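You operate a simulated robot arm through the tools that you are given. There is no shell and no other tool. Be economical: measure what you need, move in short steps, check, and stop when the job is done.

You run a simulated robot arm. Do the job below in one go: nothing can be reset, and whatever is moved stays where it is left.

## Task
Swap the candles: red and cream in the candlesticks, green and blue in the block.
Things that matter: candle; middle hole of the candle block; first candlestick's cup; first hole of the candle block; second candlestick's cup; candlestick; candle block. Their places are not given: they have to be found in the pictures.

Only the result counts: the job must be done as asked and must still hold three seconds after the hand-in. Knocking over, shifting, dropping, spilling or breaking anything else fails it.

## Robot
A 5-joint arm with a two-finger parallel gripper, fixed in place. Base frame: the origin is at the foot of the arm, x ahead of it, y to its left, z up; the work surface is at about z = 0. Lengths are in m, angles in rad, forces in N, time in s.
With the tool pointing down near the work surface it reaches from about 0.26 to 0.68 m from the base axis. Its first joint turns from -1.152 to 1.152 rad. The tool tilts only in the upright plane through the base axis and itself; it spins freely about its own axis. Payload 2.9 kg.
The TCP is the grasp point between the finger pads, 0.03 m short of the fingertips. In the tool frame z runs along the fingers and y along their closing line. The gripper opens to 0.11 m. The fingers are 0.02 m wide and 0.01 m thick; the gripper's body (0.048 by 0.112 m) begins 0.055 m behind the TCP.
Orientation is that of the tool frame in the base frame, as [roll, pitch, yaw] about the fixed x, y, z axes, in that order (R = Rz(yaw) Ry(pitch) Rx(roll)). With the fingers straight down and closing along the base's y, the tool's x points along the base's -x, its y along +y and its z along -z.

## Interface
- The arm moves only by the tool apply_moves. Its arguments are lists of equal length, an entry for each row: "offset": the shift along the base's x, y, z in m, a list of three; "turn": the turn, a rotation vector about the base's x, y, z in degrees, a list of three; "jaw": the gripper command, from -1 (fully open) to 1 (shut), values between in proportion. In form: {"offset": [[dx, dy, dz], ...], "turn": [[ax, ay, az], ...], "jaw": [jaw, ...]}. A call has 1 to 10 rows; each row is the pose to reach, as a shift and turn from the pose commanded when the call began. A row lasts 0.2 s, in which the tool goes at most 0.05 m and 0.15 rad; a call with a longer step from one row to the next is refused whole, and so is a gripper value outside its range. A pose out of reach is approached as far as the arm can. The call stops where the force on the tool passes 40 N (or 10 N more than at its start, if that is more) or the arm is blocked; 0.2 s more then pass. The fingers move at their own pace (about 0.108 m/s each) and stop on an object; they squeeze with about 22 N. The grip force told is the motor's: it shows also when the fingers shut on nothing. Time passes only in rows, and 0.2 s behind the last, so rows that repeat a pose let the fingers close. It gives the time, the measured TCP pose, the force on the tool (base axes), the opening and the grip force at its end, in the units of the frame above (readings bear some noise), and new pictures: "views" is both (left out), scene, wrist or none.
- Cameras (640 x 400 px; columns grow to the right, rows downward): "scene" is fixed at [0.0314, -0.4289, 0.6076]; the picture's right is [0.80, -0.59, 0.00], its down [-0.35, -0.48, -0.80] and it looks along [0.48, 0.65, -0.60] (base axes); focal length 351 px, centre (320, 200). "wrist" rides on the gripper at [-0.036, 0, -0.057] in the tool frame; the picture's right is [0.00, -1.00, 0.00], its down [0.97, 0.00, -0.24] and it looks along [0.24, 0.00, 0.97] (tool axes); focal length 218 px, centre (320, 200).
- pixel_to_xyz(camera, pixels): for up to 12 pixels [column, row] of the newest picture of that camera ("zoom" is the newest enlarged one), the place [x, y, z] in the base frame of the surface seen there, good to about 0.002 m, but the place of the scene camera against the robot may be out by one fixed shift of up to 0.025 m in any direction. It takes no simulated time.
- close_up(camera, box): a new picture of the part [left, top, right, bottom] of that camera's present view, enlarged. It takes no simulated time.
- finish_job(): hands the job in; it is judged then, once.

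Work in short steps. Measure before you move; look again where a grasp or a placing could have gone wrong, and mend it. You have 80 turns and 120 pictures in all, those below and enlarged ones among them. Open the gripper and draw the arm clear of the work before you hand the job in, unless the task says otherwise; then end with one line.

The tools are called after "Emit:" as name(argument=value, ...) on one line, values as JSON. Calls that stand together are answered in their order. apply_moves: Moves the arm, as the interface text tells. Its arguments: {"type":"object","properties":{"offset":{"type":"array"},"turn":{"type":"array"},"jaw":{"type":"array"},"views":{"type":"string","enum":["both","scene","wrist","none"]}},"required":["offset","turn","jaw"]} The other tools are called the same way: pixel_to_xyz (camera, pixels) gives the place of the surface under pixels of a picture; close_up (camera, box) takes an enlarged picture of a part of a camera's view; finish_job () hands the job in.

At the start:

```text
time: 0.0
eef_pos: [0.343, -0.1035, 0.3697]
tool_rot: [3.141, 0.001, 3.14]
ft_force: [0.2, -0.3, -0.4]
gripper_width: 0.1101
grip_force: 0.1
```

scene: 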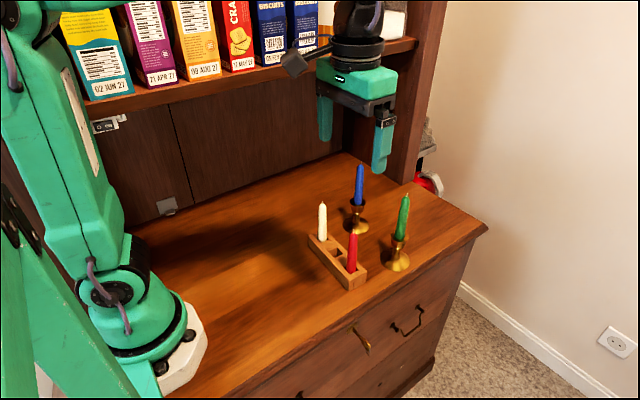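
wrist: 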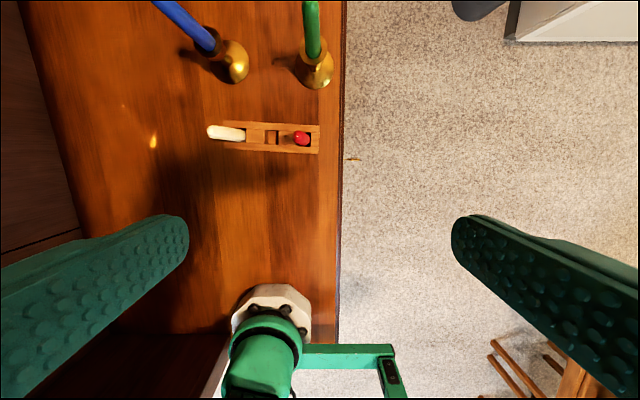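

I'll zoom on the candles in both views before measuring: the block is around scene (338,262) and the sticks around (357,215) and (397,255).

Emit:
close_up(camera="scene", box=[290, 150, 430, 300])

Emit:
close_up(camera="wrist", box=[140, 0, 350, 170])

```text
2.67 times, centred on (360, 225) of scene
```

zoom: 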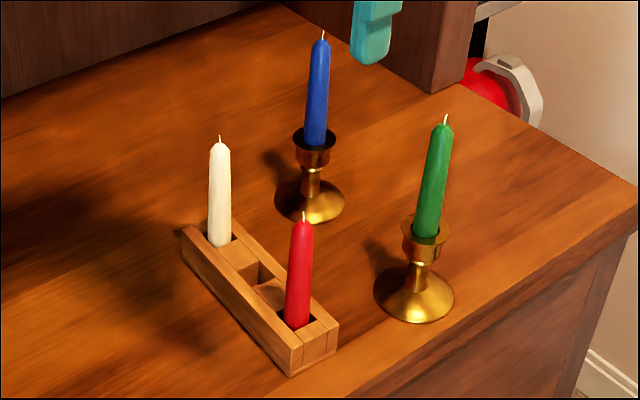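

```text
2.35 times, centred on (245, 85) of wrist
```

zoom: 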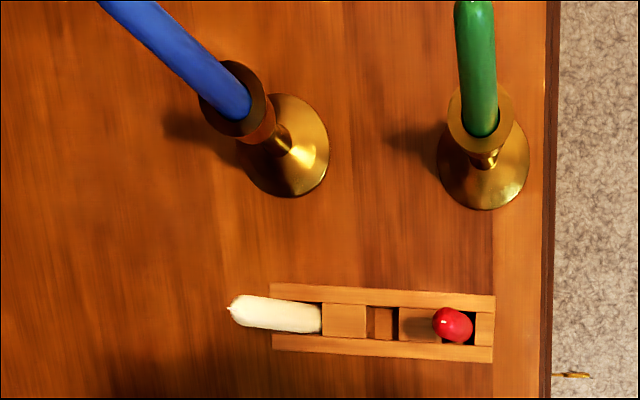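

The latest enlargement is the wrist one; I measure the candle tips, stick cups and block edges in it.

Emit:
pixel_to_xyz(camera="zoom", pixels=[[238, 308], [310, 318], [343, 320], [383, 323], [415, 325], [450, 322], [272, 287], [494, 298], [492, 360], [272, 345], [485, 330], [384, 294]])

Emit:
pixel_to_xyz(camera="zoom", pixels=[[232, 125], [218, 125], [262, 80], [270, 110], [328, 160], [285, 195], [480, 130], [455, 110], [508, 110], [482, 148], [480, 208], [528, 160]])

Emit:
pixel_to_xyz(camera="scene", pixels=[[322, 206], [322, 222], [323, 235], [353, 235], [352, 250], [351, 268], [360, 168], [359, 185], [358, 200], [405, 198], [402, 215], [400, 235]])

```text
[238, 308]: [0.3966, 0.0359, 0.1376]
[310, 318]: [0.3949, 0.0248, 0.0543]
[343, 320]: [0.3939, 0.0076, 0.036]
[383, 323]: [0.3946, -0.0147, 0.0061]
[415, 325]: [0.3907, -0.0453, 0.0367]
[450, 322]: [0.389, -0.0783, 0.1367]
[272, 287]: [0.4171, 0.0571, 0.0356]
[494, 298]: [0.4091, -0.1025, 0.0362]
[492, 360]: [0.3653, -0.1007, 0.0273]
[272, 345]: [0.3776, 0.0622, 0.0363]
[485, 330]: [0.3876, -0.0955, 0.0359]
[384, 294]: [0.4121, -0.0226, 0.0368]
```

```text
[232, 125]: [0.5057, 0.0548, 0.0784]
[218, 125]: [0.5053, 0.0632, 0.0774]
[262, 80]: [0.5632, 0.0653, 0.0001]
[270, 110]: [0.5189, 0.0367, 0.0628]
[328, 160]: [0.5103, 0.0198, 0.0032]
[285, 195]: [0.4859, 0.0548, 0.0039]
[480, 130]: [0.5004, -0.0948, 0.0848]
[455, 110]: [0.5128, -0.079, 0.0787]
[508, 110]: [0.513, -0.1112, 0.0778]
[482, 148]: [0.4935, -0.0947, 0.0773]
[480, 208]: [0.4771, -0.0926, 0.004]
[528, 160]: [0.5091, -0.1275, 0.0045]
```

```text
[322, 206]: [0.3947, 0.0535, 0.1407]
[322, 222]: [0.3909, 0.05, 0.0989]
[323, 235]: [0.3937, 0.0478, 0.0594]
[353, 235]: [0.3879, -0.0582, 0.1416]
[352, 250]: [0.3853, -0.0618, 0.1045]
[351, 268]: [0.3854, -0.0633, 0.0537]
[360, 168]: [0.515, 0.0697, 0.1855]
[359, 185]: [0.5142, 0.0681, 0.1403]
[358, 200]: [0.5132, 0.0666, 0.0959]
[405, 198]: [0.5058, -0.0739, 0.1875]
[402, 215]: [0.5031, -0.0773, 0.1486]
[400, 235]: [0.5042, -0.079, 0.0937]
```

Wrist measurements put the block top at z≈0.036, red near (0.389,-0.078), the sticks at x≈0.51. I move the camera over the block and sticks for an upright look.

Emit:
apply_moves(offset=[[0.024, 0.03, 0], [0.048, 0.06, 0], [0.072, 0.088, 0], [0.072, 0.088, 0]], turn=[[0, 0, 0], [0, 0, 0], [0, 0, 0], [0, 0, 0]], jaw=[-1, -1, -1, -1], views="wrist")

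Emit:
close_up(camera="wrist", box=[220, 50, 420, 220])

```text
time: 1.0
eef_pos: [0.4164, -0.0158, 0.3678]
tool_rot: [3.14, 0.0, -3.141]
ft_force: [0.3, -0.6, 0.9]
gripper_width: 0.1102
grip_force: 0.0
```

wrist: 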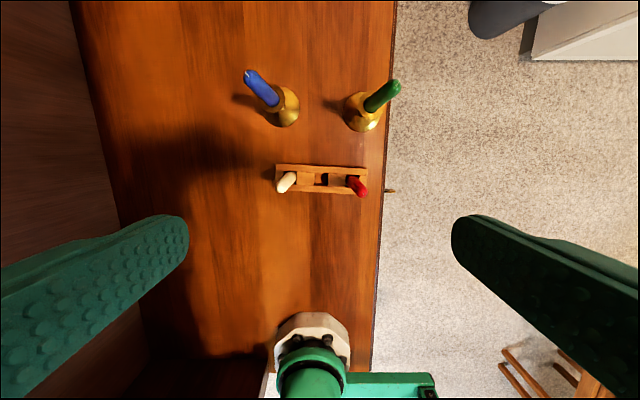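

```text
2.35 times, centred on (320, 135) of wrist
```

zoom: 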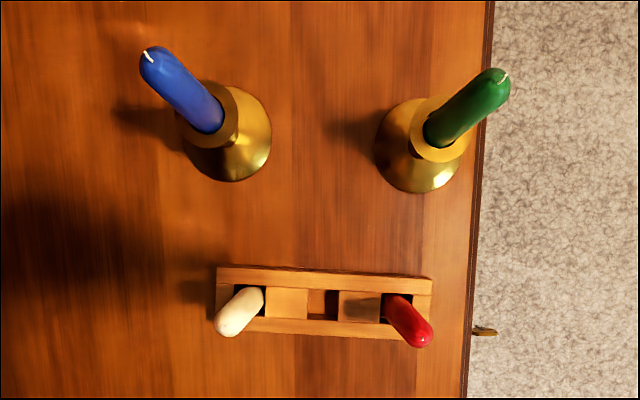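

A clear overhead view: middle hole at zoom (323,303), cream (240,310), red (408,320), sticks above. I measure hole corners, candle tips and cup rims.

Emit:
pixel_to_xyz(camera="zoom", pixels=[[218, 268], [433, 280], [430, 338], [217, 331], [310, 288], [339, 290], [338, 320], [309, 319], [267, 290], [267, 318], [379, 293], [379, 322]])

Emit:
pixel_to_xyz(camera="zoom", pixels=[[229, 325], [240, 310], [253, 295], [417, 331], [408, 318], [398, 305], [152, 66], [175, 90], [205, 118], [491, 85], [470, 105], [440, 130]])

Emit:
pixel_to_xyz(camera="zoom", pixels=[[237, 100], [235, 125], [218, 145], [190, 138], [268, 145], [232, 180], [418, 105], [412, 140], [435, 160], [468, 140], [378, 145], [420, 192]])

```text
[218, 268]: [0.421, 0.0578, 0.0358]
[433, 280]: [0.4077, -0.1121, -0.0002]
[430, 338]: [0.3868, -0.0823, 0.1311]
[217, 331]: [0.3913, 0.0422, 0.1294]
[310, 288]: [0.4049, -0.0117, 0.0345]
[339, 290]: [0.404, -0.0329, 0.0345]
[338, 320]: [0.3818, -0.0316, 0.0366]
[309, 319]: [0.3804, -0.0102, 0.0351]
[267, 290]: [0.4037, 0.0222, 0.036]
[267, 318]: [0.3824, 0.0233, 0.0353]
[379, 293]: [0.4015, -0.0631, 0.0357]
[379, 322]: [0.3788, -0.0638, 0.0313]
```

```text
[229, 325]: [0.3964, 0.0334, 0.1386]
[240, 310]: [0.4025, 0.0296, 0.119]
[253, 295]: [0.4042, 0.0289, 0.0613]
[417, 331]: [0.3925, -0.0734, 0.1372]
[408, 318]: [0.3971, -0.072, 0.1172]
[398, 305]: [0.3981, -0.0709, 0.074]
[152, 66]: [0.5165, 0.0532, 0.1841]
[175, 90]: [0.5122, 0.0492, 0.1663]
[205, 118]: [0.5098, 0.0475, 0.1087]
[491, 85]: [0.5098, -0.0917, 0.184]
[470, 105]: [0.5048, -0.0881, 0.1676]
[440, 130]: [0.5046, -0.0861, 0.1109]
```

```text
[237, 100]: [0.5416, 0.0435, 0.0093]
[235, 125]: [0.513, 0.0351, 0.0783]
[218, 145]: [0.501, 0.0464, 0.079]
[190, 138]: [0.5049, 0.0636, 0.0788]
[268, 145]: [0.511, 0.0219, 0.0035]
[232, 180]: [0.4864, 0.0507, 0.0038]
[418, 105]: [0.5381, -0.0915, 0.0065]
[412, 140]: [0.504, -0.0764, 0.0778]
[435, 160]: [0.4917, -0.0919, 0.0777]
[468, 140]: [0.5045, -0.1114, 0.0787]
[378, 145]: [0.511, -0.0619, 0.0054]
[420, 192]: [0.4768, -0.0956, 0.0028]
```

Estimates: blue (0.517,0.053), green (0.509,-0.095), cream (0.395,0.034), red (0.391,-0.076), middle hole (0.393,-0.0215). I hover over blue with a 0.04 m opening and check the alignment.

Emit:
apply_moves(offset=[[0.025, 0.017, -0.029], [0.05, 0.035, -0.058], [0.076, 0.052, -0.088], [0.101, 0.069, -0.118], [0.101, 0.069, -0.118], [0.101, 0.069, -0.118]], turn=[[0, 0, 0], [0, 0, 0], [0, 0, 0], [0, 0, 0], [0, 0, 0], [0, 0, 0]], jaw=[0.2, 0.2, 0.2, 0.2, 0.2, 0.2], views="both")

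```text
time: 2.4
eef_pos: [0.5158, 0.0529, 0.2533]
tool_rot: [3.142, 0.0, -3.141]
ft_force: [0.0, 0.5, 1.1]
gripper_width: 0.044
grip_force: 0.1
```

scene: 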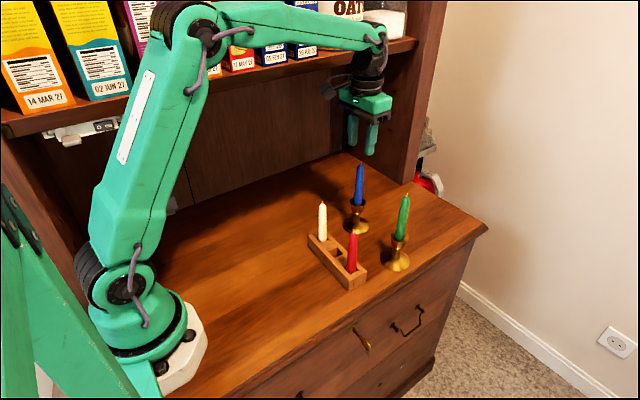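
wrist: 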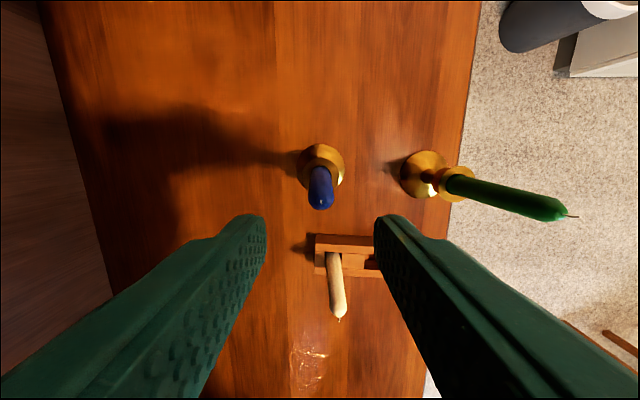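

Blue is centred between the fingers (column ~321). I check its x and rim once more.

Emit:
pixel_to_xyz(camera="wrist", pixels=[[321, 201], [320, 190], [320, 175], [310, 185], [330, 185], [340, 170], [302, 170], [320, 155], [544, 207], [480, 187], [455, 168], [462, 198]])

```text
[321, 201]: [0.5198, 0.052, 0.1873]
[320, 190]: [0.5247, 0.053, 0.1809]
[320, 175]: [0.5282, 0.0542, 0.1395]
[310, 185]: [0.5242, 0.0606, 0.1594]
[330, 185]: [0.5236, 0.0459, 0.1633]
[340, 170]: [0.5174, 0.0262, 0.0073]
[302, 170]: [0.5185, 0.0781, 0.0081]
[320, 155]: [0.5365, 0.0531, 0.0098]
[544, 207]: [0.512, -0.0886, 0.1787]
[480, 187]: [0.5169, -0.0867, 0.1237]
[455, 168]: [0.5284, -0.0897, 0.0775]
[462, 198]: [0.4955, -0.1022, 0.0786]
```

Blue's axis is about (0.518,0.053), diameter ~0.018. I descend to z≈0.155 and then close.

Emit:
apply_moves(offset=[[0.002, 0.0, -0.03], [0.002, 0.0, -0.06], [0.002, 0.0, -0.09], [0.002, 0.0, -0.098], [0.002, 0.0, -0.098], [0.002, 0, -0.098], [0.002, 0, -0.098], [0.002, 0, -0.098], [0.002, 0, -0.098]], turn=[[0, 0, 0], [0, 0, 0], [0, 0, 0], [0, 0, 0], [0, 0, 0], [0, 0, 0], [0, 0, 0], [0, 0, 0], [0, 0, 0]], jaw=[0.2, 0.2, 0.2, 0.2, 0.4, 0.5, 0.6, 0.7, 0.9], views="both")

```text
time: 4.4
eef_pos: [0.5196, 0.0533, 0.1527]
tool_rot: [-3.141, -0.001, 3.14]
ft_force: [-0.4, 0.0, 0.0]
gripper_width: 0.0178
grip_force: 22.1
```

scene: 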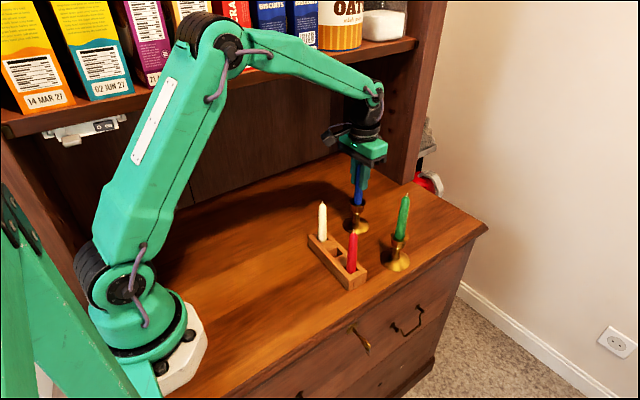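
wrist: 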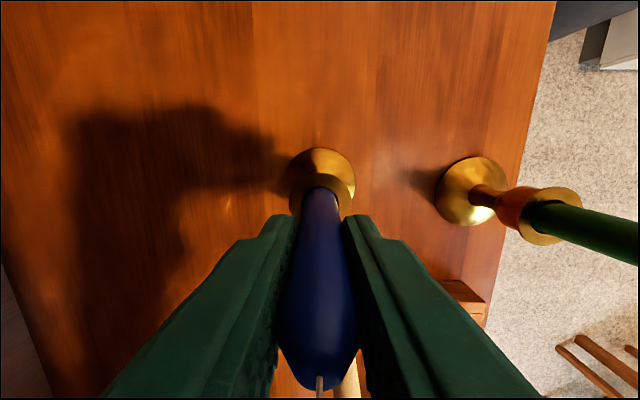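

Blue is gripped (width 0.0178, stick not shifted). I lift it straight up by 0.125 m.

Emit:
apply_moves(offset=[[0, 0, 0.01], [0, 0, 0.025], [0, 0, 0.045], [0, 0, 0.075], [0, 0, 0.105], [0, 0, 0.125], [0, 0, 0.125]], turn=[[0, 0, 0], [0, 0, 0], [0, 0, 0], [0, 0, 0], [0, 0, 0], [0, 0, 0], [0, 0, 0]], jaw=[0.9, 0.9, 0.9, 0.9, 0.9, 0.9, 0.9], views="both")

Emit:
close_up(camera="scene", box=[290, 100, 430, 300])

```text
time: 6.0
eef_pos: [0.5184, 0.0543, 0.2787]
tool_rot: [3.141, 0.0, -3.141]
ft_force: [-0.3, 0.5, -1.2]
gripper_width: 0.0175
grip_force: 22.6
```

scene: 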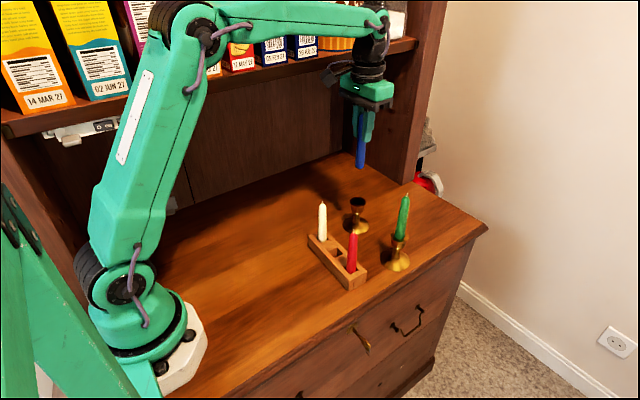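
wrist: 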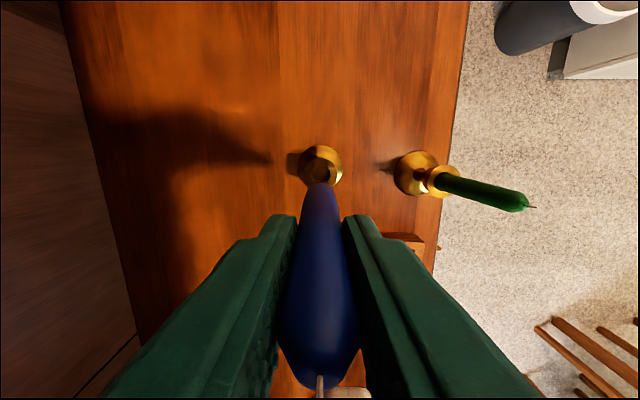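

```text
2.00 times, centred on (360, 200) of scene
```

zoom: 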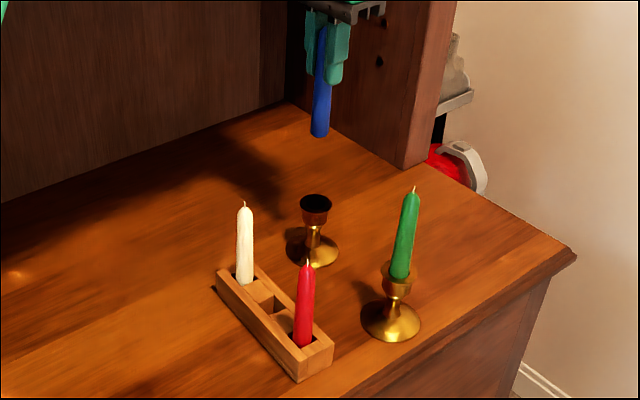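

Blue is out cleanly. I measure its bottom end (zoom (320,134)) and the open cup (zoom (315,203)), plus the middle hole in the scene view to get the scene camera's shift.

Emit:
pixel_to_xyz(camera="zoom", pixels=[[318, 133], [312, 131], [327, 130], [315, 203], [315, 209], [300, 201], [331, 201], [315, 195], [250, 303], [272, 297], [290, 312], [266, 310]])

Emit:
pixel_to_xyz(camera="wrist", pixels=[[321, 172], [321, 162], [320, 150], [304, 166], [338, 166], [330, 178]])

```text
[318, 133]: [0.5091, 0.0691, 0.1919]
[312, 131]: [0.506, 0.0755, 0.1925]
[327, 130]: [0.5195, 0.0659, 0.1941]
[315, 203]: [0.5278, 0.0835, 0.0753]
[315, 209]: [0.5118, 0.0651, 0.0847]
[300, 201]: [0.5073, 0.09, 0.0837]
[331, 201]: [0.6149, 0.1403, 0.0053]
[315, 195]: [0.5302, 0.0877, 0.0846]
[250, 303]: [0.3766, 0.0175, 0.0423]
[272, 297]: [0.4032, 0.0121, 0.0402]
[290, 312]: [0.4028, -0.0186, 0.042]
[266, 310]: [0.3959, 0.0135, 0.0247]
```

```text
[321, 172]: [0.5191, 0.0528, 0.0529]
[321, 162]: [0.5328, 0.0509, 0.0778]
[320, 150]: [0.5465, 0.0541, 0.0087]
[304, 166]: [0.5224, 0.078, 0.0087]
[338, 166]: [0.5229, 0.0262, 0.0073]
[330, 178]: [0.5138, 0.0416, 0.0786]
```

Candle bottom is ~0.095 below the TCP; the cup is at (0.5185,0.053). I carry blue over the middle hole at this height.

Emit:
apply_moves(offset=[[-0.03, -0.018, 0], [-0.06, -0.036, 0], [-0.09, -0.054, 0], [-0.12, -0.072, 0], [-0.1256, -0.0758, 0], [-0.1256, -0.0758, 0]], turn=[[0, 0, 0], [0, 0, 0], [0, 0, 0], [0, 0, 0], [0, 0, 0], [0, 0, 0]], jaw=[0.9, 0.9, 0.9, 0.9, 0.9, 0.9], views="wrist")

```text
time: 7.4
eef_pos: [0.3911, -0.023, 0.2765]
tool_rot: [3.141, 0.002, -3.141]
ft_force: [0.9, 0.2, -0.5]
gripper_width: 0.0176
grip_force: 21.6
```

wrist: 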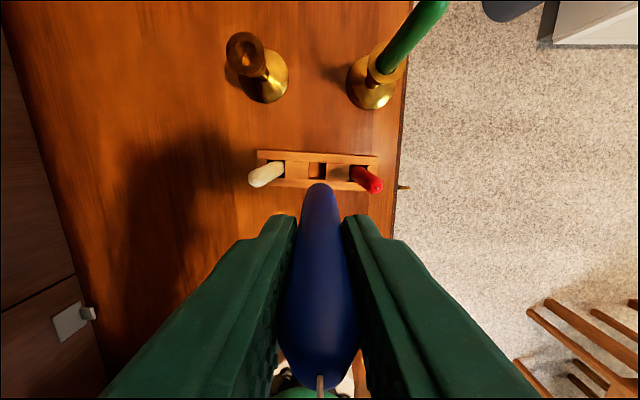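

The hole is at about wrist (318,170), just ahead of the candle end. I enlarge it to measure its edges from this close overhead view.

Emit:
close_up(camera="wrist", box=[240, 130, 400, 230])

```text
4.00 times, centred on (320, 180) of wrist
```

zoom: 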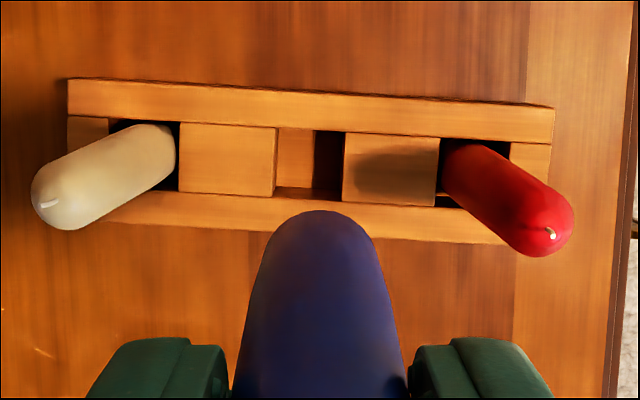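

Emit:
pixel_to_xyz(camera="zoom", pixels=[[272, 140], [270, 188], [348, 145], [348, 192], [310, 122], [300, 200], [176, 140], [174, 130], [104, 130], [442, 150], [515, 150], [320, 218]])

```text
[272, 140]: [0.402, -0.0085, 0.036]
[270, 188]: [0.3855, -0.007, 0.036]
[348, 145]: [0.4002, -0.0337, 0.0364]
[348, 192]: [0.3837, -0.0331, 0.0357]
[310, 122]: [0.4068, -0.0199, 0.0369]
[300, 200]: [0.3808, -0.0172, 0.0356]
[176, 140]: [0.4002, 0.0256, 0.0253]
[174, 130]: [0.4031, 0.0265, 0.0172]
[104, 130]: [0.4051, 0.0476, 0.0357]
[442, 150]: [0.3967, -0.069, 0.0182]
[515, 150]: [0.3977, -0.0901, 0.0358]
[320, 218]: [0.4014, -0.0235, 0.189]
```

Hole centre ≈ (0.3932,-0.0210), candle axis ≈ (0.392,-0.0235). I shift by (+0.001,+0.0025) and lower to just above the block for a close check.

Emit:
apply_moves(offset=[[0.001, 0.0025, -0.035], [0.001, 0.0025, -0.07], [0.001, 0.0025, -0.105], [0.001, 0.0025, -0.122], [0.001, 0.0025, -0.122]], turn=[[0, 0, 0], [0, 0, 0], [0, 0, 0], [0, 0, 0], [0, 0, 0]], jaw=[0.9, 0.9, 0.9, 0.9, 0.9], views="none")

Emit:
close_up(camera="wrist", box=[220, 100, 420, 225])

Emit:
close_up(camera="scene", box=[290, 190, 400, 300])

```text
time: 8.6
eef_pos: [0.393, -0.0199, 0.1562]
tool_rot: [3.14, -0.001, 3.141]
ft_force: [0.0, 1.0, -1.6]
gripper_width: 0.0176
grip_force: 21.9
```

```text
3.20 times, centred on (320, 162) of wrist
```

zoom: 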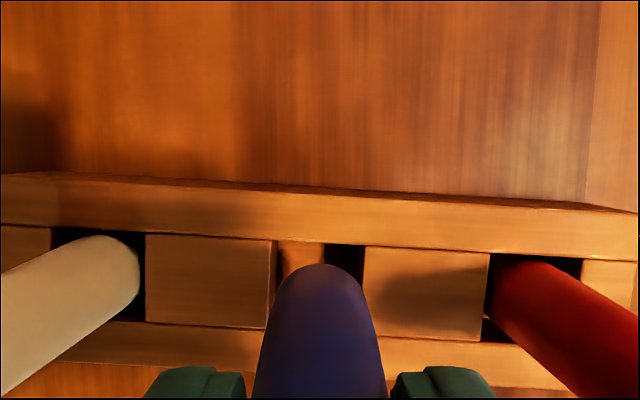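

```text
3.64 times, centred on (345, 245) of scene
```

zoom: 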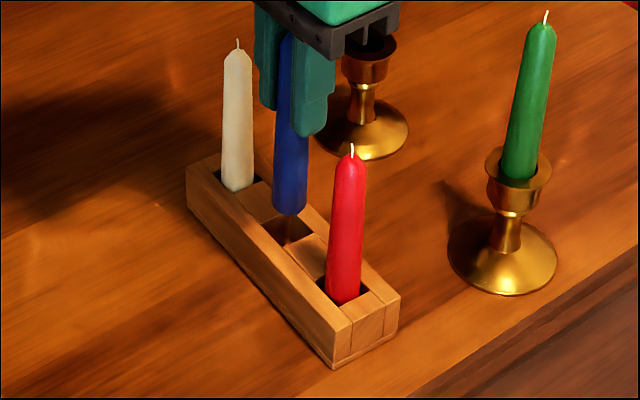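

In y the candle (col ~321) now matches the hole (277–363, mid 320). I check x by measuring the candle's bottom edge and the hole's far edge.

Emit:
close_up(camera="wrist", box=[280, 160, 360, 210])

Emit:
pixel_to_xyz(camera="zoom", pixels=[[321, 190], [321, 200], [321, 185], [290, 215], [350, 215], [270, 240], [375, 240], [415, 100], [320, 100], [170, 130], [455, 150], [160, 200]])

```text
8.00 times, centred on (320, 185) of wrist
```

zoom: 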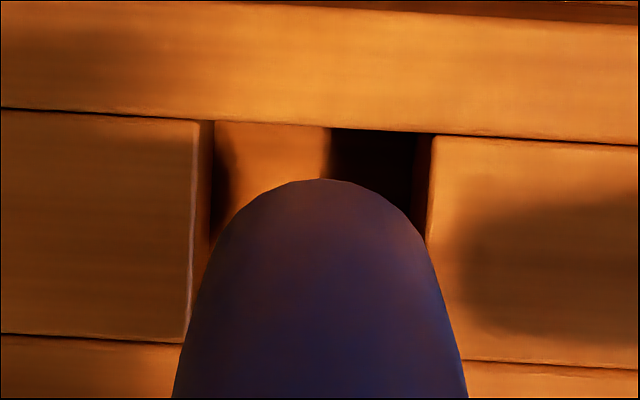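

```text
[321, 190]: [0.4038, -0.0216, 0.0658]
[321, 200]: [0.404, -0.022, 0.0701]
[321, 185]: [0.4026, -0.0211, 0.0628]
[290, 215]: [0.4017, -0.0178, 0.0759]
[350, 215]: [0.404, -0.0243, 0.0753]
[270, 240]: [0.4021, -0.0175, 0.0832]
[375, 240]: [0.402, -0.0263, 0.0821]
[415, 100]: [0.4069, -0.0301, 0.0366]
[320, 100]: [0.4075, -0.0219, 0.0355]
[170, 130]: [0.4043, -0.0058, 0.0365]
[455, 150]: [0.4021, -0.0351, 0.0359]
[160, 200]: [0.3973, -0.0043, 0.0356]
```

Candle axis ≈0.3946 vs hole 0.3935 in x, y matched. I shift −0.001 in x and lower 0.036 m to enter the hole, watching the force.

Emit:
apply_moves(offset=[[-0.001, 0, -0.01], [-0.001, 0, -0.02], [-0.001, 0, -0.026], [-0.001, 0, -0.031], [-0.001, 0, -0.036], [-0.001, 0, -0.036]], turn=[[0, 0, 0], [0, 0, 0], [0, 0, 0], [0, 0, 0], [0, 0, 0], [0, 0, 0]], jaw=[0.9, 0.9, 0.9, 0.9, 0.9, 0.9], views="none")

Emit:
close_up(camera="scene", box=[290, 190, 400, 300])

```text
time: 10.0
eef_pos: [0.3916, -0.0191, 0.1215]
tool_rot: [-3.141, -0.001, 3.141]
ft_force: [0.1, 0.1, -0.2]
gripper_width: 0.0177
grip_force: 22.8
```

```text
3.64 times, centred on (345, 245) of scene
```

zoom: 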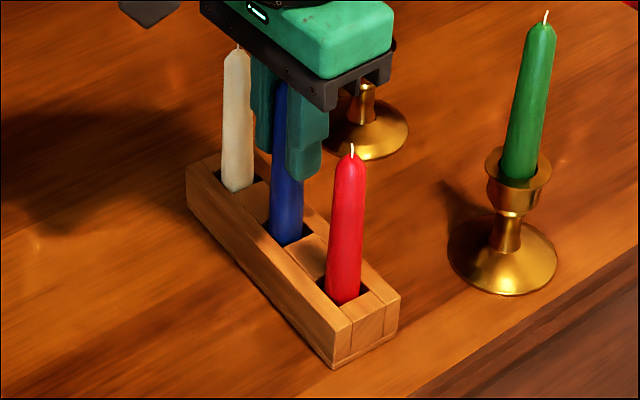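

The candle is inside the hole with no force. I continue down in small steps toward the floor.

Emit:
apply_moves(offset=[[0, 0, -0.005], [0, 0, -0.01], [0, 0, -0.013], [0, 0, -0.016], [0, 0, -0.016]], turn=[[0, 0, 0], [0, 0, 0], [0, 0, 0], [0, 0, 0], [0, 0, 0]], jaw=[0.9, 0.9, 0.9, 0.9, 0.9], views="none")

Emit:
close_up(camera="scene", box=[290, 190, 400, 300])

```text
time: 11.2
eef_pos: [0.394, -0.0196, 0.106]
tool_rot: [-3.14, 0.006, 3.14]
ft_force: [-1.7, -1.2, 20.3]
gripper_width: 0.0177
grip_force: 22.2
```

```text
3.64 times, centred on (345, 245) of scene
```

zoom: 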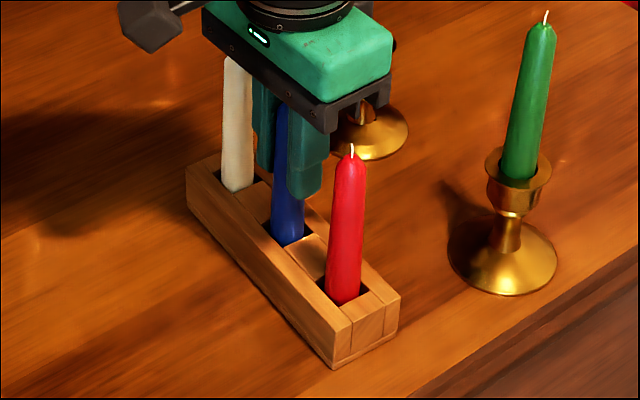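

Force 20 N up: the candle stands on the hole floor at TCP z≈0.106. I relax by 1.5 mm, open to ~0.036 and rise straight up.

Emit:
apply_moves(offset=[[0, 0, 0.0015], [0, 0, 0.0015], [0, 0, 0.0015], [0, 0, 0.03], [0, 0, 0.065], [0, 0, 0.1], [0, 0, 0.14], [0, 0, 0.14]], turn=[[0, 0, 0], [0, 0, 0], [0, 0, 0], [0, 0, 0], [0, 0, 0], [0, 0, 0], [0, 0, 0], [0, 0, 0]], jaw=[0.9, 0.35, 0.35, 0.35, 0.35, 0.35, 0.35, 0.35], views="wrist")

Emit:
close_up(camera="scene", box=[290, 150, 430, 300])

```text
time: 13.0
eef_pos: [0.3939, -0.0176, 0.2452]
tool_rot: [-3.142, 0.0, -3.141]
ft_force: [-1.0, -0.2, 0.3]
gripper_width: 0.0356
grip_force: 0.1
```

wrist: 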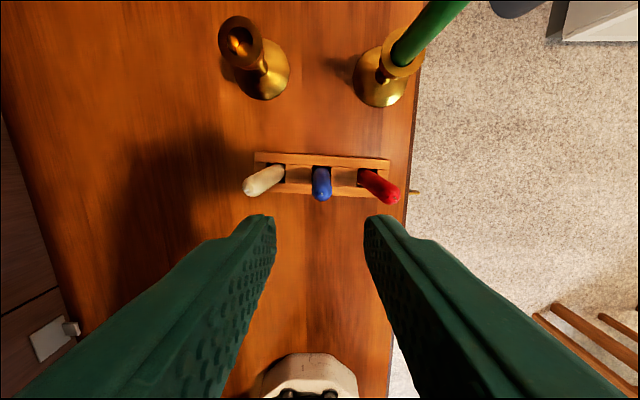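

```text
2.67 times, centred on (360, 225) of scene
```

zoom: 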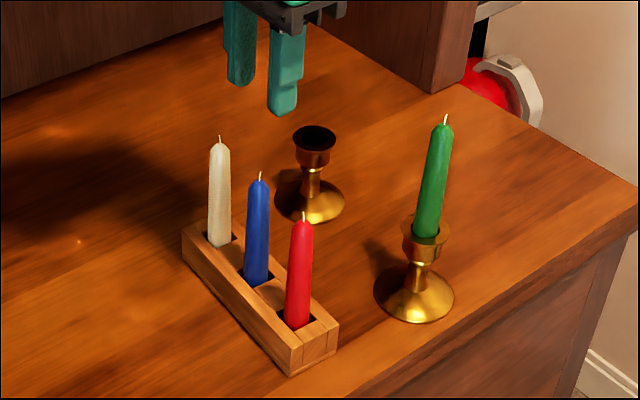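

Blue stands upright in the middle hole and everything else is untouched. I move over cream at the same height and check alignment.

Emit:
apply_moves(offset=[[0.001, 0.027, 0], [0.002, 0.0545, 0], [0.002, 0.0545, 0]], turn=[[0, 0, 0], [0, 0, 0], [0, 0, 0]], jaw=[0.35, 0.35, 0.35], views="none")

Emit:
close_up(camera="wrist", box=[240, 130, 400, 230])

Emit:
pixel_to_xyz(camera="zoom", pixels=[[320, 270], [320, 250], [320, 220], [320, 200], [300, 230], [340, 230]])

```text
time: 13.8
eef_pos: [0.3945, 0.0365, 0.2454]
tool_rot: [3.141, -0.001, -3.14]
ft_force: [-0.2, -0.5, -0.1]
gripper_width: 0.036
grip_force: 0.0
```

```text
4.00 times, centred on (320, 180) of wrist
```

zoom: 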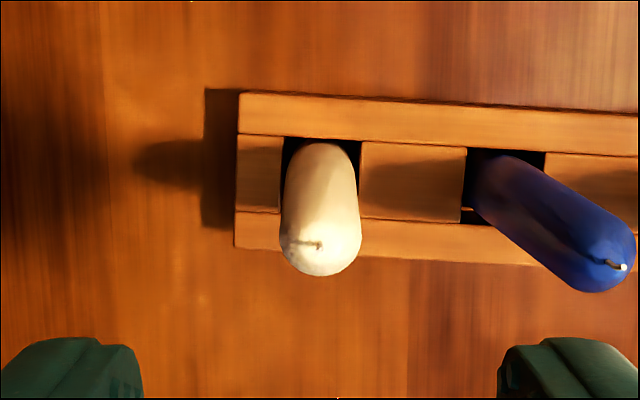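

```text
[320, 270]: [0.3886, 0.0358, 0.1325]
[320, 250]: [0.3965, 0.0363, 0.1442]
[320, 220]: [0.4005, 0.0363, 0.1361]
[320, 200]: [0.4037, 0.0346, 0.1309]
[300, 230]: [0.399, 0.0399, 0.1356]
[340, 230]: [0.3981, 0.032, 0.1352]
```

Cream is centred at column 320 with x≈0.395 under the TCP. I lower to z≈0.107 and close.

Emit:
apply_moves(offset=[[0, 0, -0.04], [0, 0, -0.08], [0, 0, -0.12], [0, 0, -0.138], [0, 0, -0.138], [0, 0, -0.138], [0, 0, -0.138], [0, 0, -0.138]], turn=[[0, 0, 0], [0, 0, 0], [0, 0, 0], [0, 0, 0], [0, 0, 0], [0, 0, 0], [0, 0, 0], [0, 0, 0]], jaw=[0.35, 0.35, 0.35, 0.35, 0.5, 0.6, 0.7, 0.9], views="none")

Emit:
close_up(camera="scene", box=[290, 150, 430, 300])

```text
time: 15.6
eef_pos: [0.3939, 0.0335, 0.1067]
tool_rot: [-3.141, -0.001, -3.14]
ft_force: [-0.4, 2.5, 1.0]
gripper_width: 0.0177
grip_force: 22.4
```

```text
2.67 times, centred on (360, 225) of scene
```

zoom: 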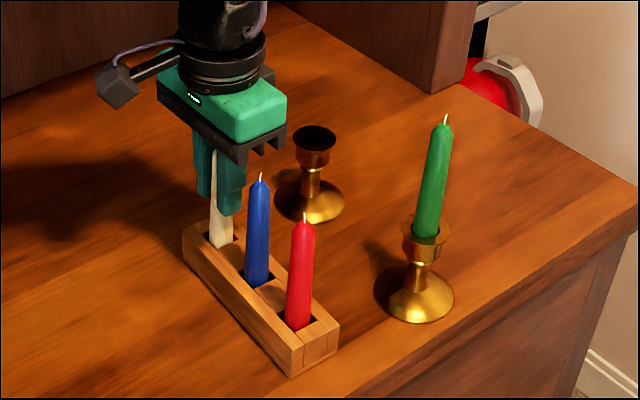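

Cream is gripped. I lift straight up to z≈0.245, then carry it over the empty cup, about (0.518,0.0535).

Emit:
apply_moves(offset=[[0, 0, 0.01], [0, 0, 0.03], [0, 0, 0.06], [0, 0, 0.1], [0, 0, 0.138], [0.03, 0.005, 0.138], [0.07, 0.011, 0.138], [0.105, 0.016, 0.138], [0.1236, 0.0188, 0.138], [0.1236, 0.0188, 0.138]], turn=[[0, 0, 0], [0, 0, 0], [0, 0, 0], [0, 0, 0], [0, 0, 0], [0, 0, 0], [0, 0, 0], [0, 0, 0], [0, 0, 0], [0, 0, 0]], jaw=[0.9, 0.9, 0.9, 0.9, 0.9, 0.9, 0.9, 0.9, 0.9, 0.9], views="scene")

Emit:
close_up(camera="wrist", box=[240, 130, 400, 230])

```text
time: 17.8
eef_pos: [0.5196, 0.0527, 0.2436]
tool_rot: [3.142, 0.0, 3.14]
ft_force: [-0.4, -0.9, -0.3]
gripper_width: 0.0177
grip_force: 21.8
```

scene: 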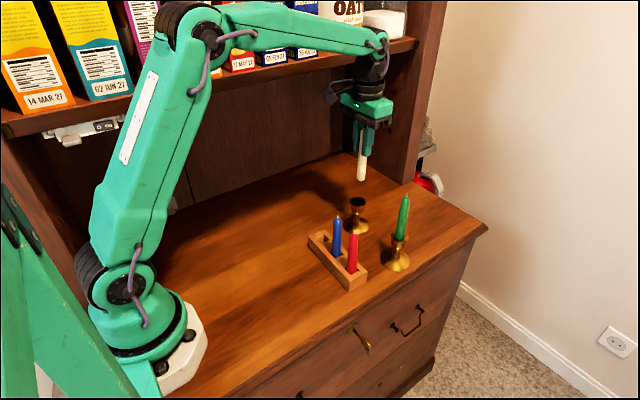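

```text
4.00 times, centred on (320, 180) of wrist
```

zoom: 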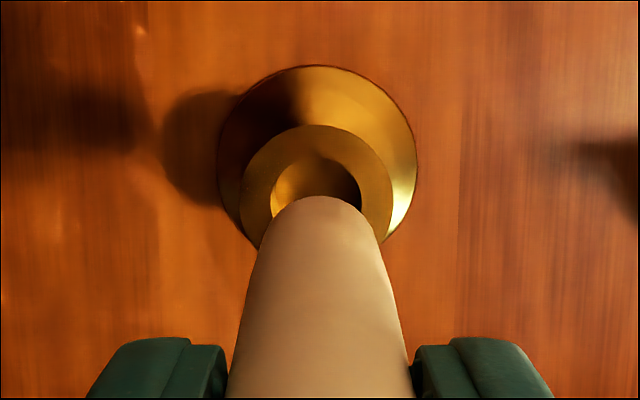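

Cup hole columns 271–361 (mid 316), candle ~319.5: about 0.9 mm off in y. I measure far edges for x.

Emit:
pixel_to_xyz(camera="zoom", pixels=[[318, 130], [318, 150], [250, 195], [383, 195], [320, 202], [320, 215], [300, 215], [340, 215], [320, 240]])

```text
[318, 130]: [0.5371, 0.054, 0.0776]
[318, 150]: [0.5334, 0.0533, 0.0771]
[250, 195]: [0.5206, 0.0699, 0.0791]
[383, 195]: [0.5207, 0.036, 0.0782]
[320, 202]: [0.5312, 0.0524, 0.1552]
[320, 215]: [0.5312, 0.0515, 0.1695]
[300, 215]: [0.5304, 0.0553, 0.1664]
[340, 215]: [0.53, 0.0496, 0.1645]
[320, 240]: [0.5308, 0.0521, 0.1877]
```

Candle axis ≈0.5208 vs cup 0.5185 in x. I shift (−0.0017,+0.0008) and lower 0.055 to recheck just above the cup.

Emit:
apply_moves(offset=[[-0.0017, 0.0008, -0.03], [-0.0017, 0.0008, -0.055], [-0.0017, 0.0008, -0.055]], turn=[[0, 0, 0], [0, 0, 0], [0, 0, 0]], jaw=[0.9, 0.9, 0.9], views="none")

Emit:
close_up(camera="scene", box=[310, 150, 410, 250])

Emit:
close_up(camera="wrist", box=[240, 130, 400, 230])

Emit:
pixel_to_xyz(camera="zoom", pixels=[[320, 205], [320, 210], [320, 220], [320, 240], [320, 140], [320, 150], [320, 160], [240, 200], [400, 200]])

```text
time: 18.6
eef_pos: [0.5164, 0.0562, 0.1885]
tool_rot: [3.141, -0.001, 3.141]
ft_force: [0.7, -0.2, -0.5]
gripper_width: 0.0176
grip_force: 21.7
```

```text
4.00 times, centred on (360, 200) of scene
```

zoom: 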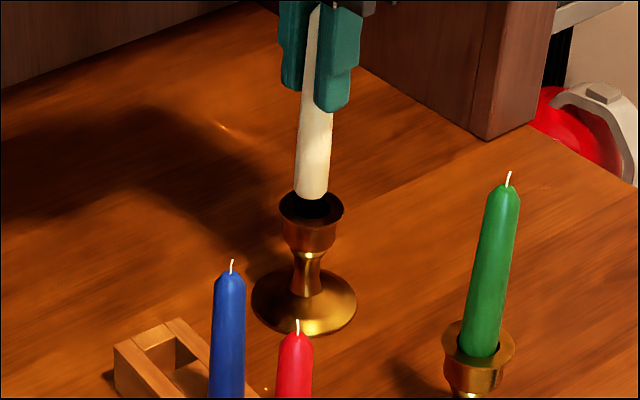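

```text
4.00 times, centred on (320, 180) of wrist
```

zoom: 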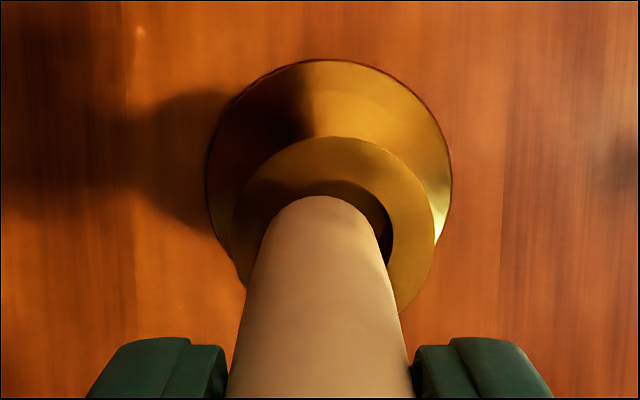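

```text
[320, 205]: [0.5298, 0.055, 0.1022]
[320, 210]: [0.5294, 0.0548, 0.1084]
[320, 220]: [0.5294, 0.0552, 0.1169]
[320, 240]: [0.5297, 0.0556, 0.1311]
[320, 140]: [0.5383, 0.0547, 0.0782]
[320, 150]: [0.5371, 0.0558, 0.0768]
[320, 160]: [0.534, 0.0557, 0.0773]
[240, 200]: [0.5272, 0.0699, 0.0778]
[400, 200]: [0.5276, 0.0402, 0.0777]
```

Now the cup (cols 232–434, mid 333) sits to the right of the candle (~321): about 2.3 mm in −y. I correct that and look again.

Emit:
apply_moves(offset=[[-0.0005, -0.0023, 0], [-0.0005, -0.0023, 0], [-0.0005, -0.0023, 0]], turn=[[0, 0, 0], [0, 0, 0], [0, 0, 0]], jaw=[0.9, 0.9, 0.9], views="none")

Emit:
close_up(camera="wrist", box=[240, 130, 400, 230])

```text
time: 19.4
eef_pos: [0.5166, 0.0523, 0.1885]
tool_rot: [-3.141, 0.001, 3.141]
ft_force: [0.3, 0.4, -1.6]
gripper_width: 0.0174
grip_force: 22.4
```

```text
4.00 times, centred on (320, 180) of wrist
```

zoom: 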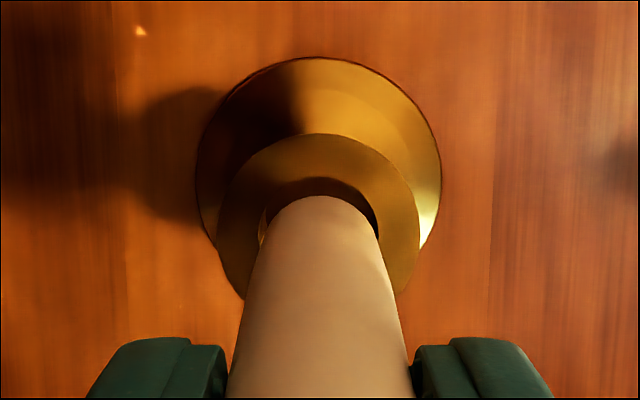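

Rim mid is now 318 against candle ~320, and the x gap looks right. I lower into the cup with small steps until it touches the floor (expected TCP ≈0.153).

Emit:
apply_moves(offset=[[0, -0.0, -0.008], [0, 0, -0.016], [0, 0, -0.022], [0, 0, -0.028], [0, 0, -0.031], [0, 0, -0.031]], turn=[[0, 0, 0], [0, 0, 0], [0, 0, 0], [0, 0, 0], [0, 0, 0], [0, 0, 0]], jaw=[0.9, 0.9, 0.9, 0.9, 0.9, 0.9], views="none")

Emit:
close_up(camera="scene", box=[310, 150, 410, 250])

```text
time: 20.8
eef_pos: [0.5161, 0.0529, 0.1574]
tool_rot: [3.141, -0.001, 3.141]
ft_force: [0.0, 0.1, -0.8]
gripper_width: 0.0176
grip_force: 21.8
```

```text
4.00 times, centred on (360, 200) of scene
```

zoom: 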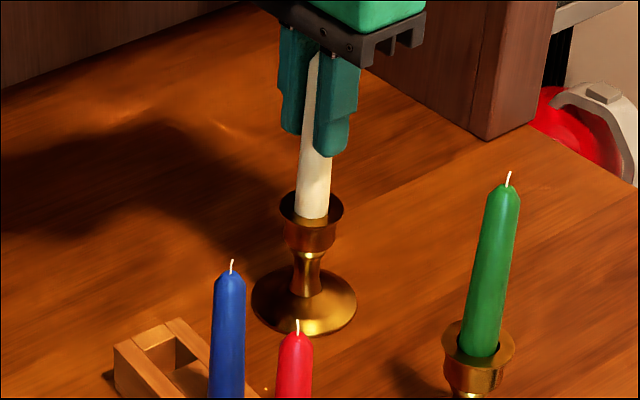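

Cream is inside the cup with no contact force. I go the last few millimetres in 1.5 mm steps.

Emit:
apply_moves(offset=[[0, 0, -0.0015], [0, 0, -0.003], [0, 0, -0.0045], [0, 0, -0.0045]], turn=[[0, 0, 0], [0, 0, 0], [0, 0, 0], [0, 0, 0]], jaw=[0.9, 0.9, 0.9, 0.9], views="none")

```text
time: 21.8
eef_pos: [0.5155, 0.0529, 0.153]
tool_rot: [3.141, -0.001, -3.14]
ft_force: [1.0, 1.5, 0.1]
gripper_width: 0.0176
grip_force: 21.8
```

Emit:
apply_moves(offset=[[0, 0, -0.0015], [0, 0, -0.003], [0, 0, -0.003]], turn=[[0, 0, 0], [0, 0, 0], [0, 0, 0]], jaw=[0.9, 0.9, 0.9], views="none")

```text
time: 22.6
eef_pos: [0.5164, 0.052, 0.153]
tool_rot: [3.14, 0.004, -3.14]
ft_force: [-2.3, 2.8, 21.8]
gripper_width: 0.0178
grip_force: 21.8
```

Contact: 22 N, cream stands on the cup floor at TCP z≈0.153. I relax, open and rise.

Emit:
apply_moves(offset=[[0, 0, 0.0025], [0, 0, 0.0025], [0, 0, 0.0025], [0, 0, 0.03], [0, 0, 0.065], [0, 0, 0.1], [0, 0, 0.11], [0, 0, 0.11]], turn=[[0, 0, 0], [0, 0, 0], [0, 0, 0], [0, 0, 0], [0, 0, 0], [0, 0, 0], [0, 0, 0], [0, 0, 0]], jaw=[0.9, 0.35, 0.2, 0.2, 0.2, 0.2, 0.2, 0.2], views="wrist")

Emit:
close_up(camera="scene", box=[290, 150, 430, 300])

```text
time: 24.4
eef_pos: [0.5154, 0.0512, 0.2631]
tool_rot: [-3.141, 0.001, -3.14]
ft_force: [0.6, 0.1, -0.1]
gripper_width: 0.0442
grip_force: 0.0
```

wrist: 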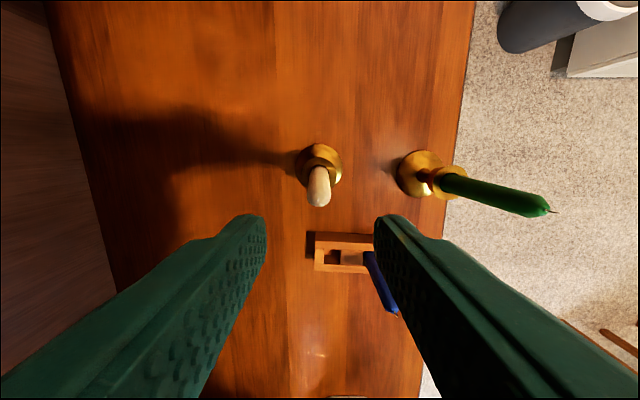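

```text
2.67 times, centred on (360, 225) of scene
```

zoom: 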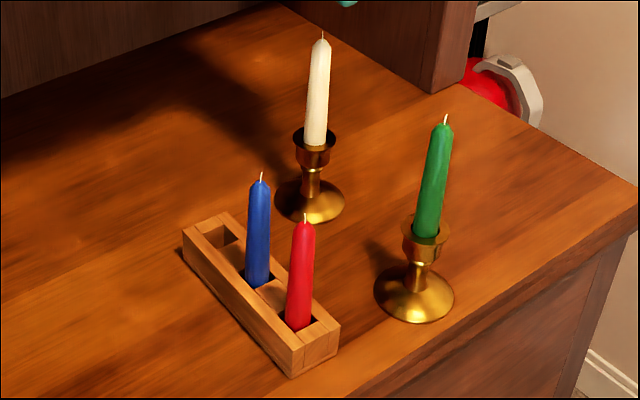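

Cream stands in its cup. Next I move over green at about (0.5095,-0.0945) and check the alignment.

Emit:
apply_moves(offset=[[-0.0015, -0.037, 0], [-0.003, -0.074, 0], [-0.0045, -0.111, 0], [-0.006, -0.1465, 0], [-0.006, -0.1465, 0], [-0.006, -0.1465, 0]], turn=[[0, 0, 0], [0, 0, 0], [0, 0, 0], [0, 0, 0], [0, 0, 0], [0, 0, 0]], jaw=[0.2, 0.2, 0.2, 0.2, 0.2, 0.2], views="none")

Emit:
close_up(camera="wrist", box=[240, 130, 400, 230])

Emit:
pixel_to_xyz(camera="zoom", pixels=[[320, 280], [320, 250], [320, 220], [320, 200], [320, 180], [300, 230], [340, 230]])

```text
time: 25.8
eef_pos: [0.51, -0.093, 0.259]
tool_rot: [-3.141, 0.0, 3.141]
ft_force: [-0.1, 0.3, -0.1]
gripper_width: 0.0442
grip_force: 0.1
```

```text
4.00 times, centred on (320, 180) of wrist
```

zoom: 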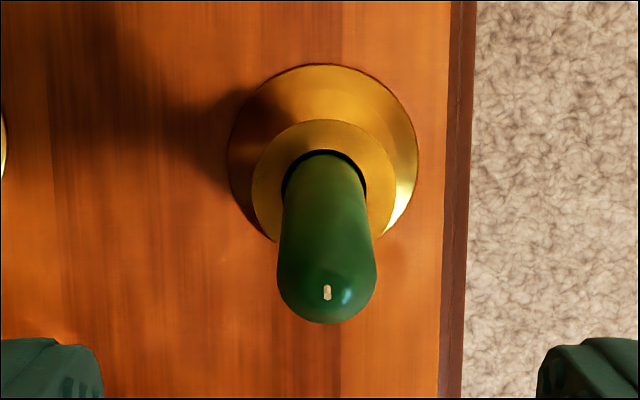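

```text
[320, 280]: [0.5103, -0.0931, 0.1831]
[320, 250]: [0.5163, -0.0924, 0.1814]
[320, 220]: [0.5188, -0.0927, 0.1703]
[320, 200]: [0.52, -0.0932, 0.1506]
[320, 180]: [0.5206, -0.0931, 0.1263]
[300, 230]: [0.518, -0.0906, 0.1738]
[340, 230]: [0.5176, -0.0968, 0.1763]
```

Green's axis is ~1 mm to the right (col 326); x matches. I correct y by −0.001, lower to z≈0.153 and close.

Emit:
apply_moves(offset=[[0.0005, -0.001, -0.035], [0.0005, -0.001, -0.07], [0.0005, -0.001, -0.1], [0.0005, -0.001, -0.106], [0.0005, -0.001, -0.106], [0.0005, -0.001, -0.106], [0.0005, -0.001, -0.106], [0.0005, -0.001, -0.106]], turn=[[0, 0, 0], [0, 0, 0], [0, 0, 0], [0, 0, 0], [0, 0, 0], [0, 0, 0], [0, 0, 0], [0, 0, 0]], jaw=[0.2, 0.2, 0.2, 0.2, 0.4, 0.6, 0.7, 0.9], views="none")

Emit:
close_up(camera="scene", box=[290, 150, 430, 300])

```text
time: 27.6
eef_pos: [0.511, -0.0953, 0.1566]
tool_rot: [3.141, 0.0, 3.141]
ft_force: [0.4, -0.3, 0.2]
gripper_width: 0.0175
grip_force: 22.1
```

```text
2.67 times, centred on (360, 225) of scene
```

zoom: 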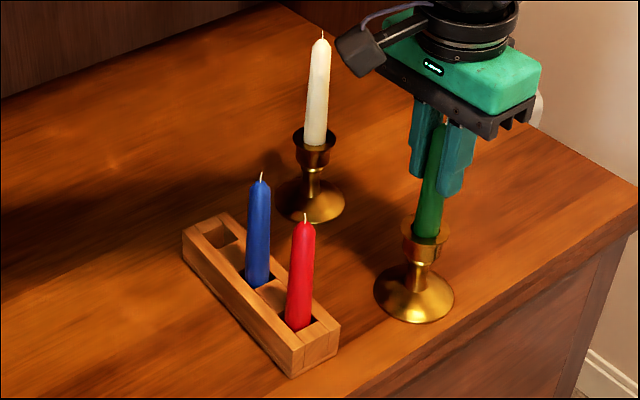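

Green is gripped with the stick in place. I lift 0.12 m straight and then check it is free.

Emit:
apply_moves(offset=[[0, 0, 0.01], [0, 0, 0.03], [0, 0, 0.06], [0, 0, 0.095], [0, 0, 0.12], [0, 0, 0.12]], turn=[[0, 0, 0], [0, 0, 0], [0, 0, 0], [0, 0, 0], [0, 0, 0], [0, 0, 0]], jaw=[0.9, 0.9, 0.9, 0.9, 0.9, 0.9], views="scene")

Emit:
apply_moves(offset=[[-0.025, 0.028, 0], [-0.05, 0.056, 0], [-0.075, 0.084, 0], [-0.1, 0.112, 0], [-0.1165, 0.129, 0], [-0.1165, 0.129, 0], [-0.1165, 0.129, 0]], turn=[[0, 0, 0], [0, 0, 0], [0, 0, 0], [0, 0, 0], [0, 0, 0], [0, 0, 0], [0, 0, 0]], jaw=[0.9, 0.9, 0.9, 0.9, 0.9, 0.9, 0.9], views="none")

Emit:
close_up(camera="wrist", box=[240, 130, 400, 230])

Emit:
pixel_to_xyz(camera="zoom", pixels=[[320, 230], [320, 250], [320, 100], [320, 110], [320, 120], [270, 150], [370, 150]])

```text
time: 29.0
eef_pos: [0.5101, -0.0949, 0.2759]
tool_rot: [-3.142, 0.0, -3.141]
ft_force: [0.3, 0.1, -0.4]
gripper_width: 0.0175
grip_force: 21.9
```

scene: 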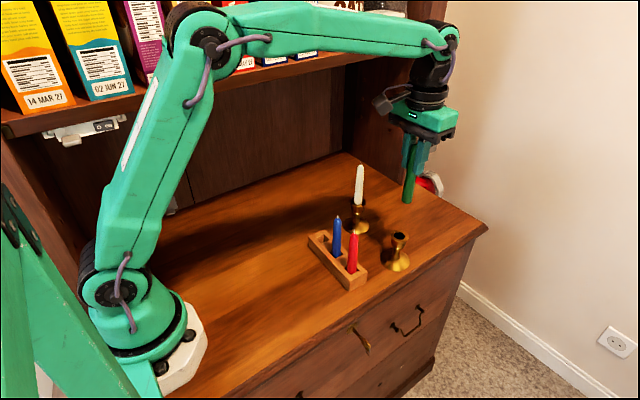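

```text
time: 30.6
eef_pos: [0.3964, 0.033, 0.2773]
tool_rot: [-3.141, 0.0, 3.14]
ft_force: [0.2, -0.2, -0.2]
gripper_width: 0.0176
grip_force: 22.0
```

```text
4.00 times, centred on (320, 180) of wrist
```

zoom: 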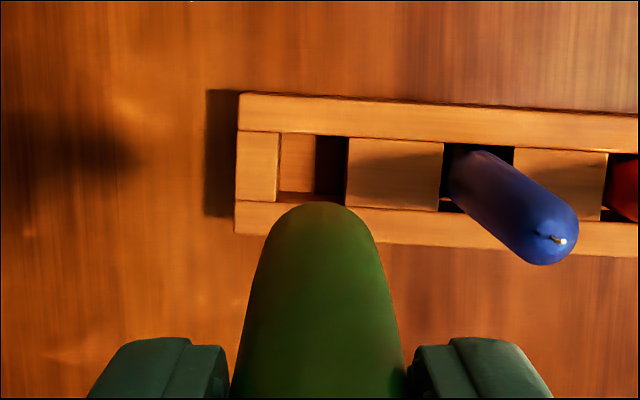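

```text
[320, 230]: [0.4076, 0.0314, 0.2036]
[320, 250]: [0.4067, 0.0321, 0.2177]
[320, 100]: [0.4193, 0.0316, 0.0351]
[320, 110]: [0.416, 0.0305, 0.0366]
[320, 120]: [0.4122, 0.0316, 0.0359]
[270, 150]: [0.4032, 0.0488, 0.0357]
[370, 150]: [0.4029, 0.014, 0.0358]
```

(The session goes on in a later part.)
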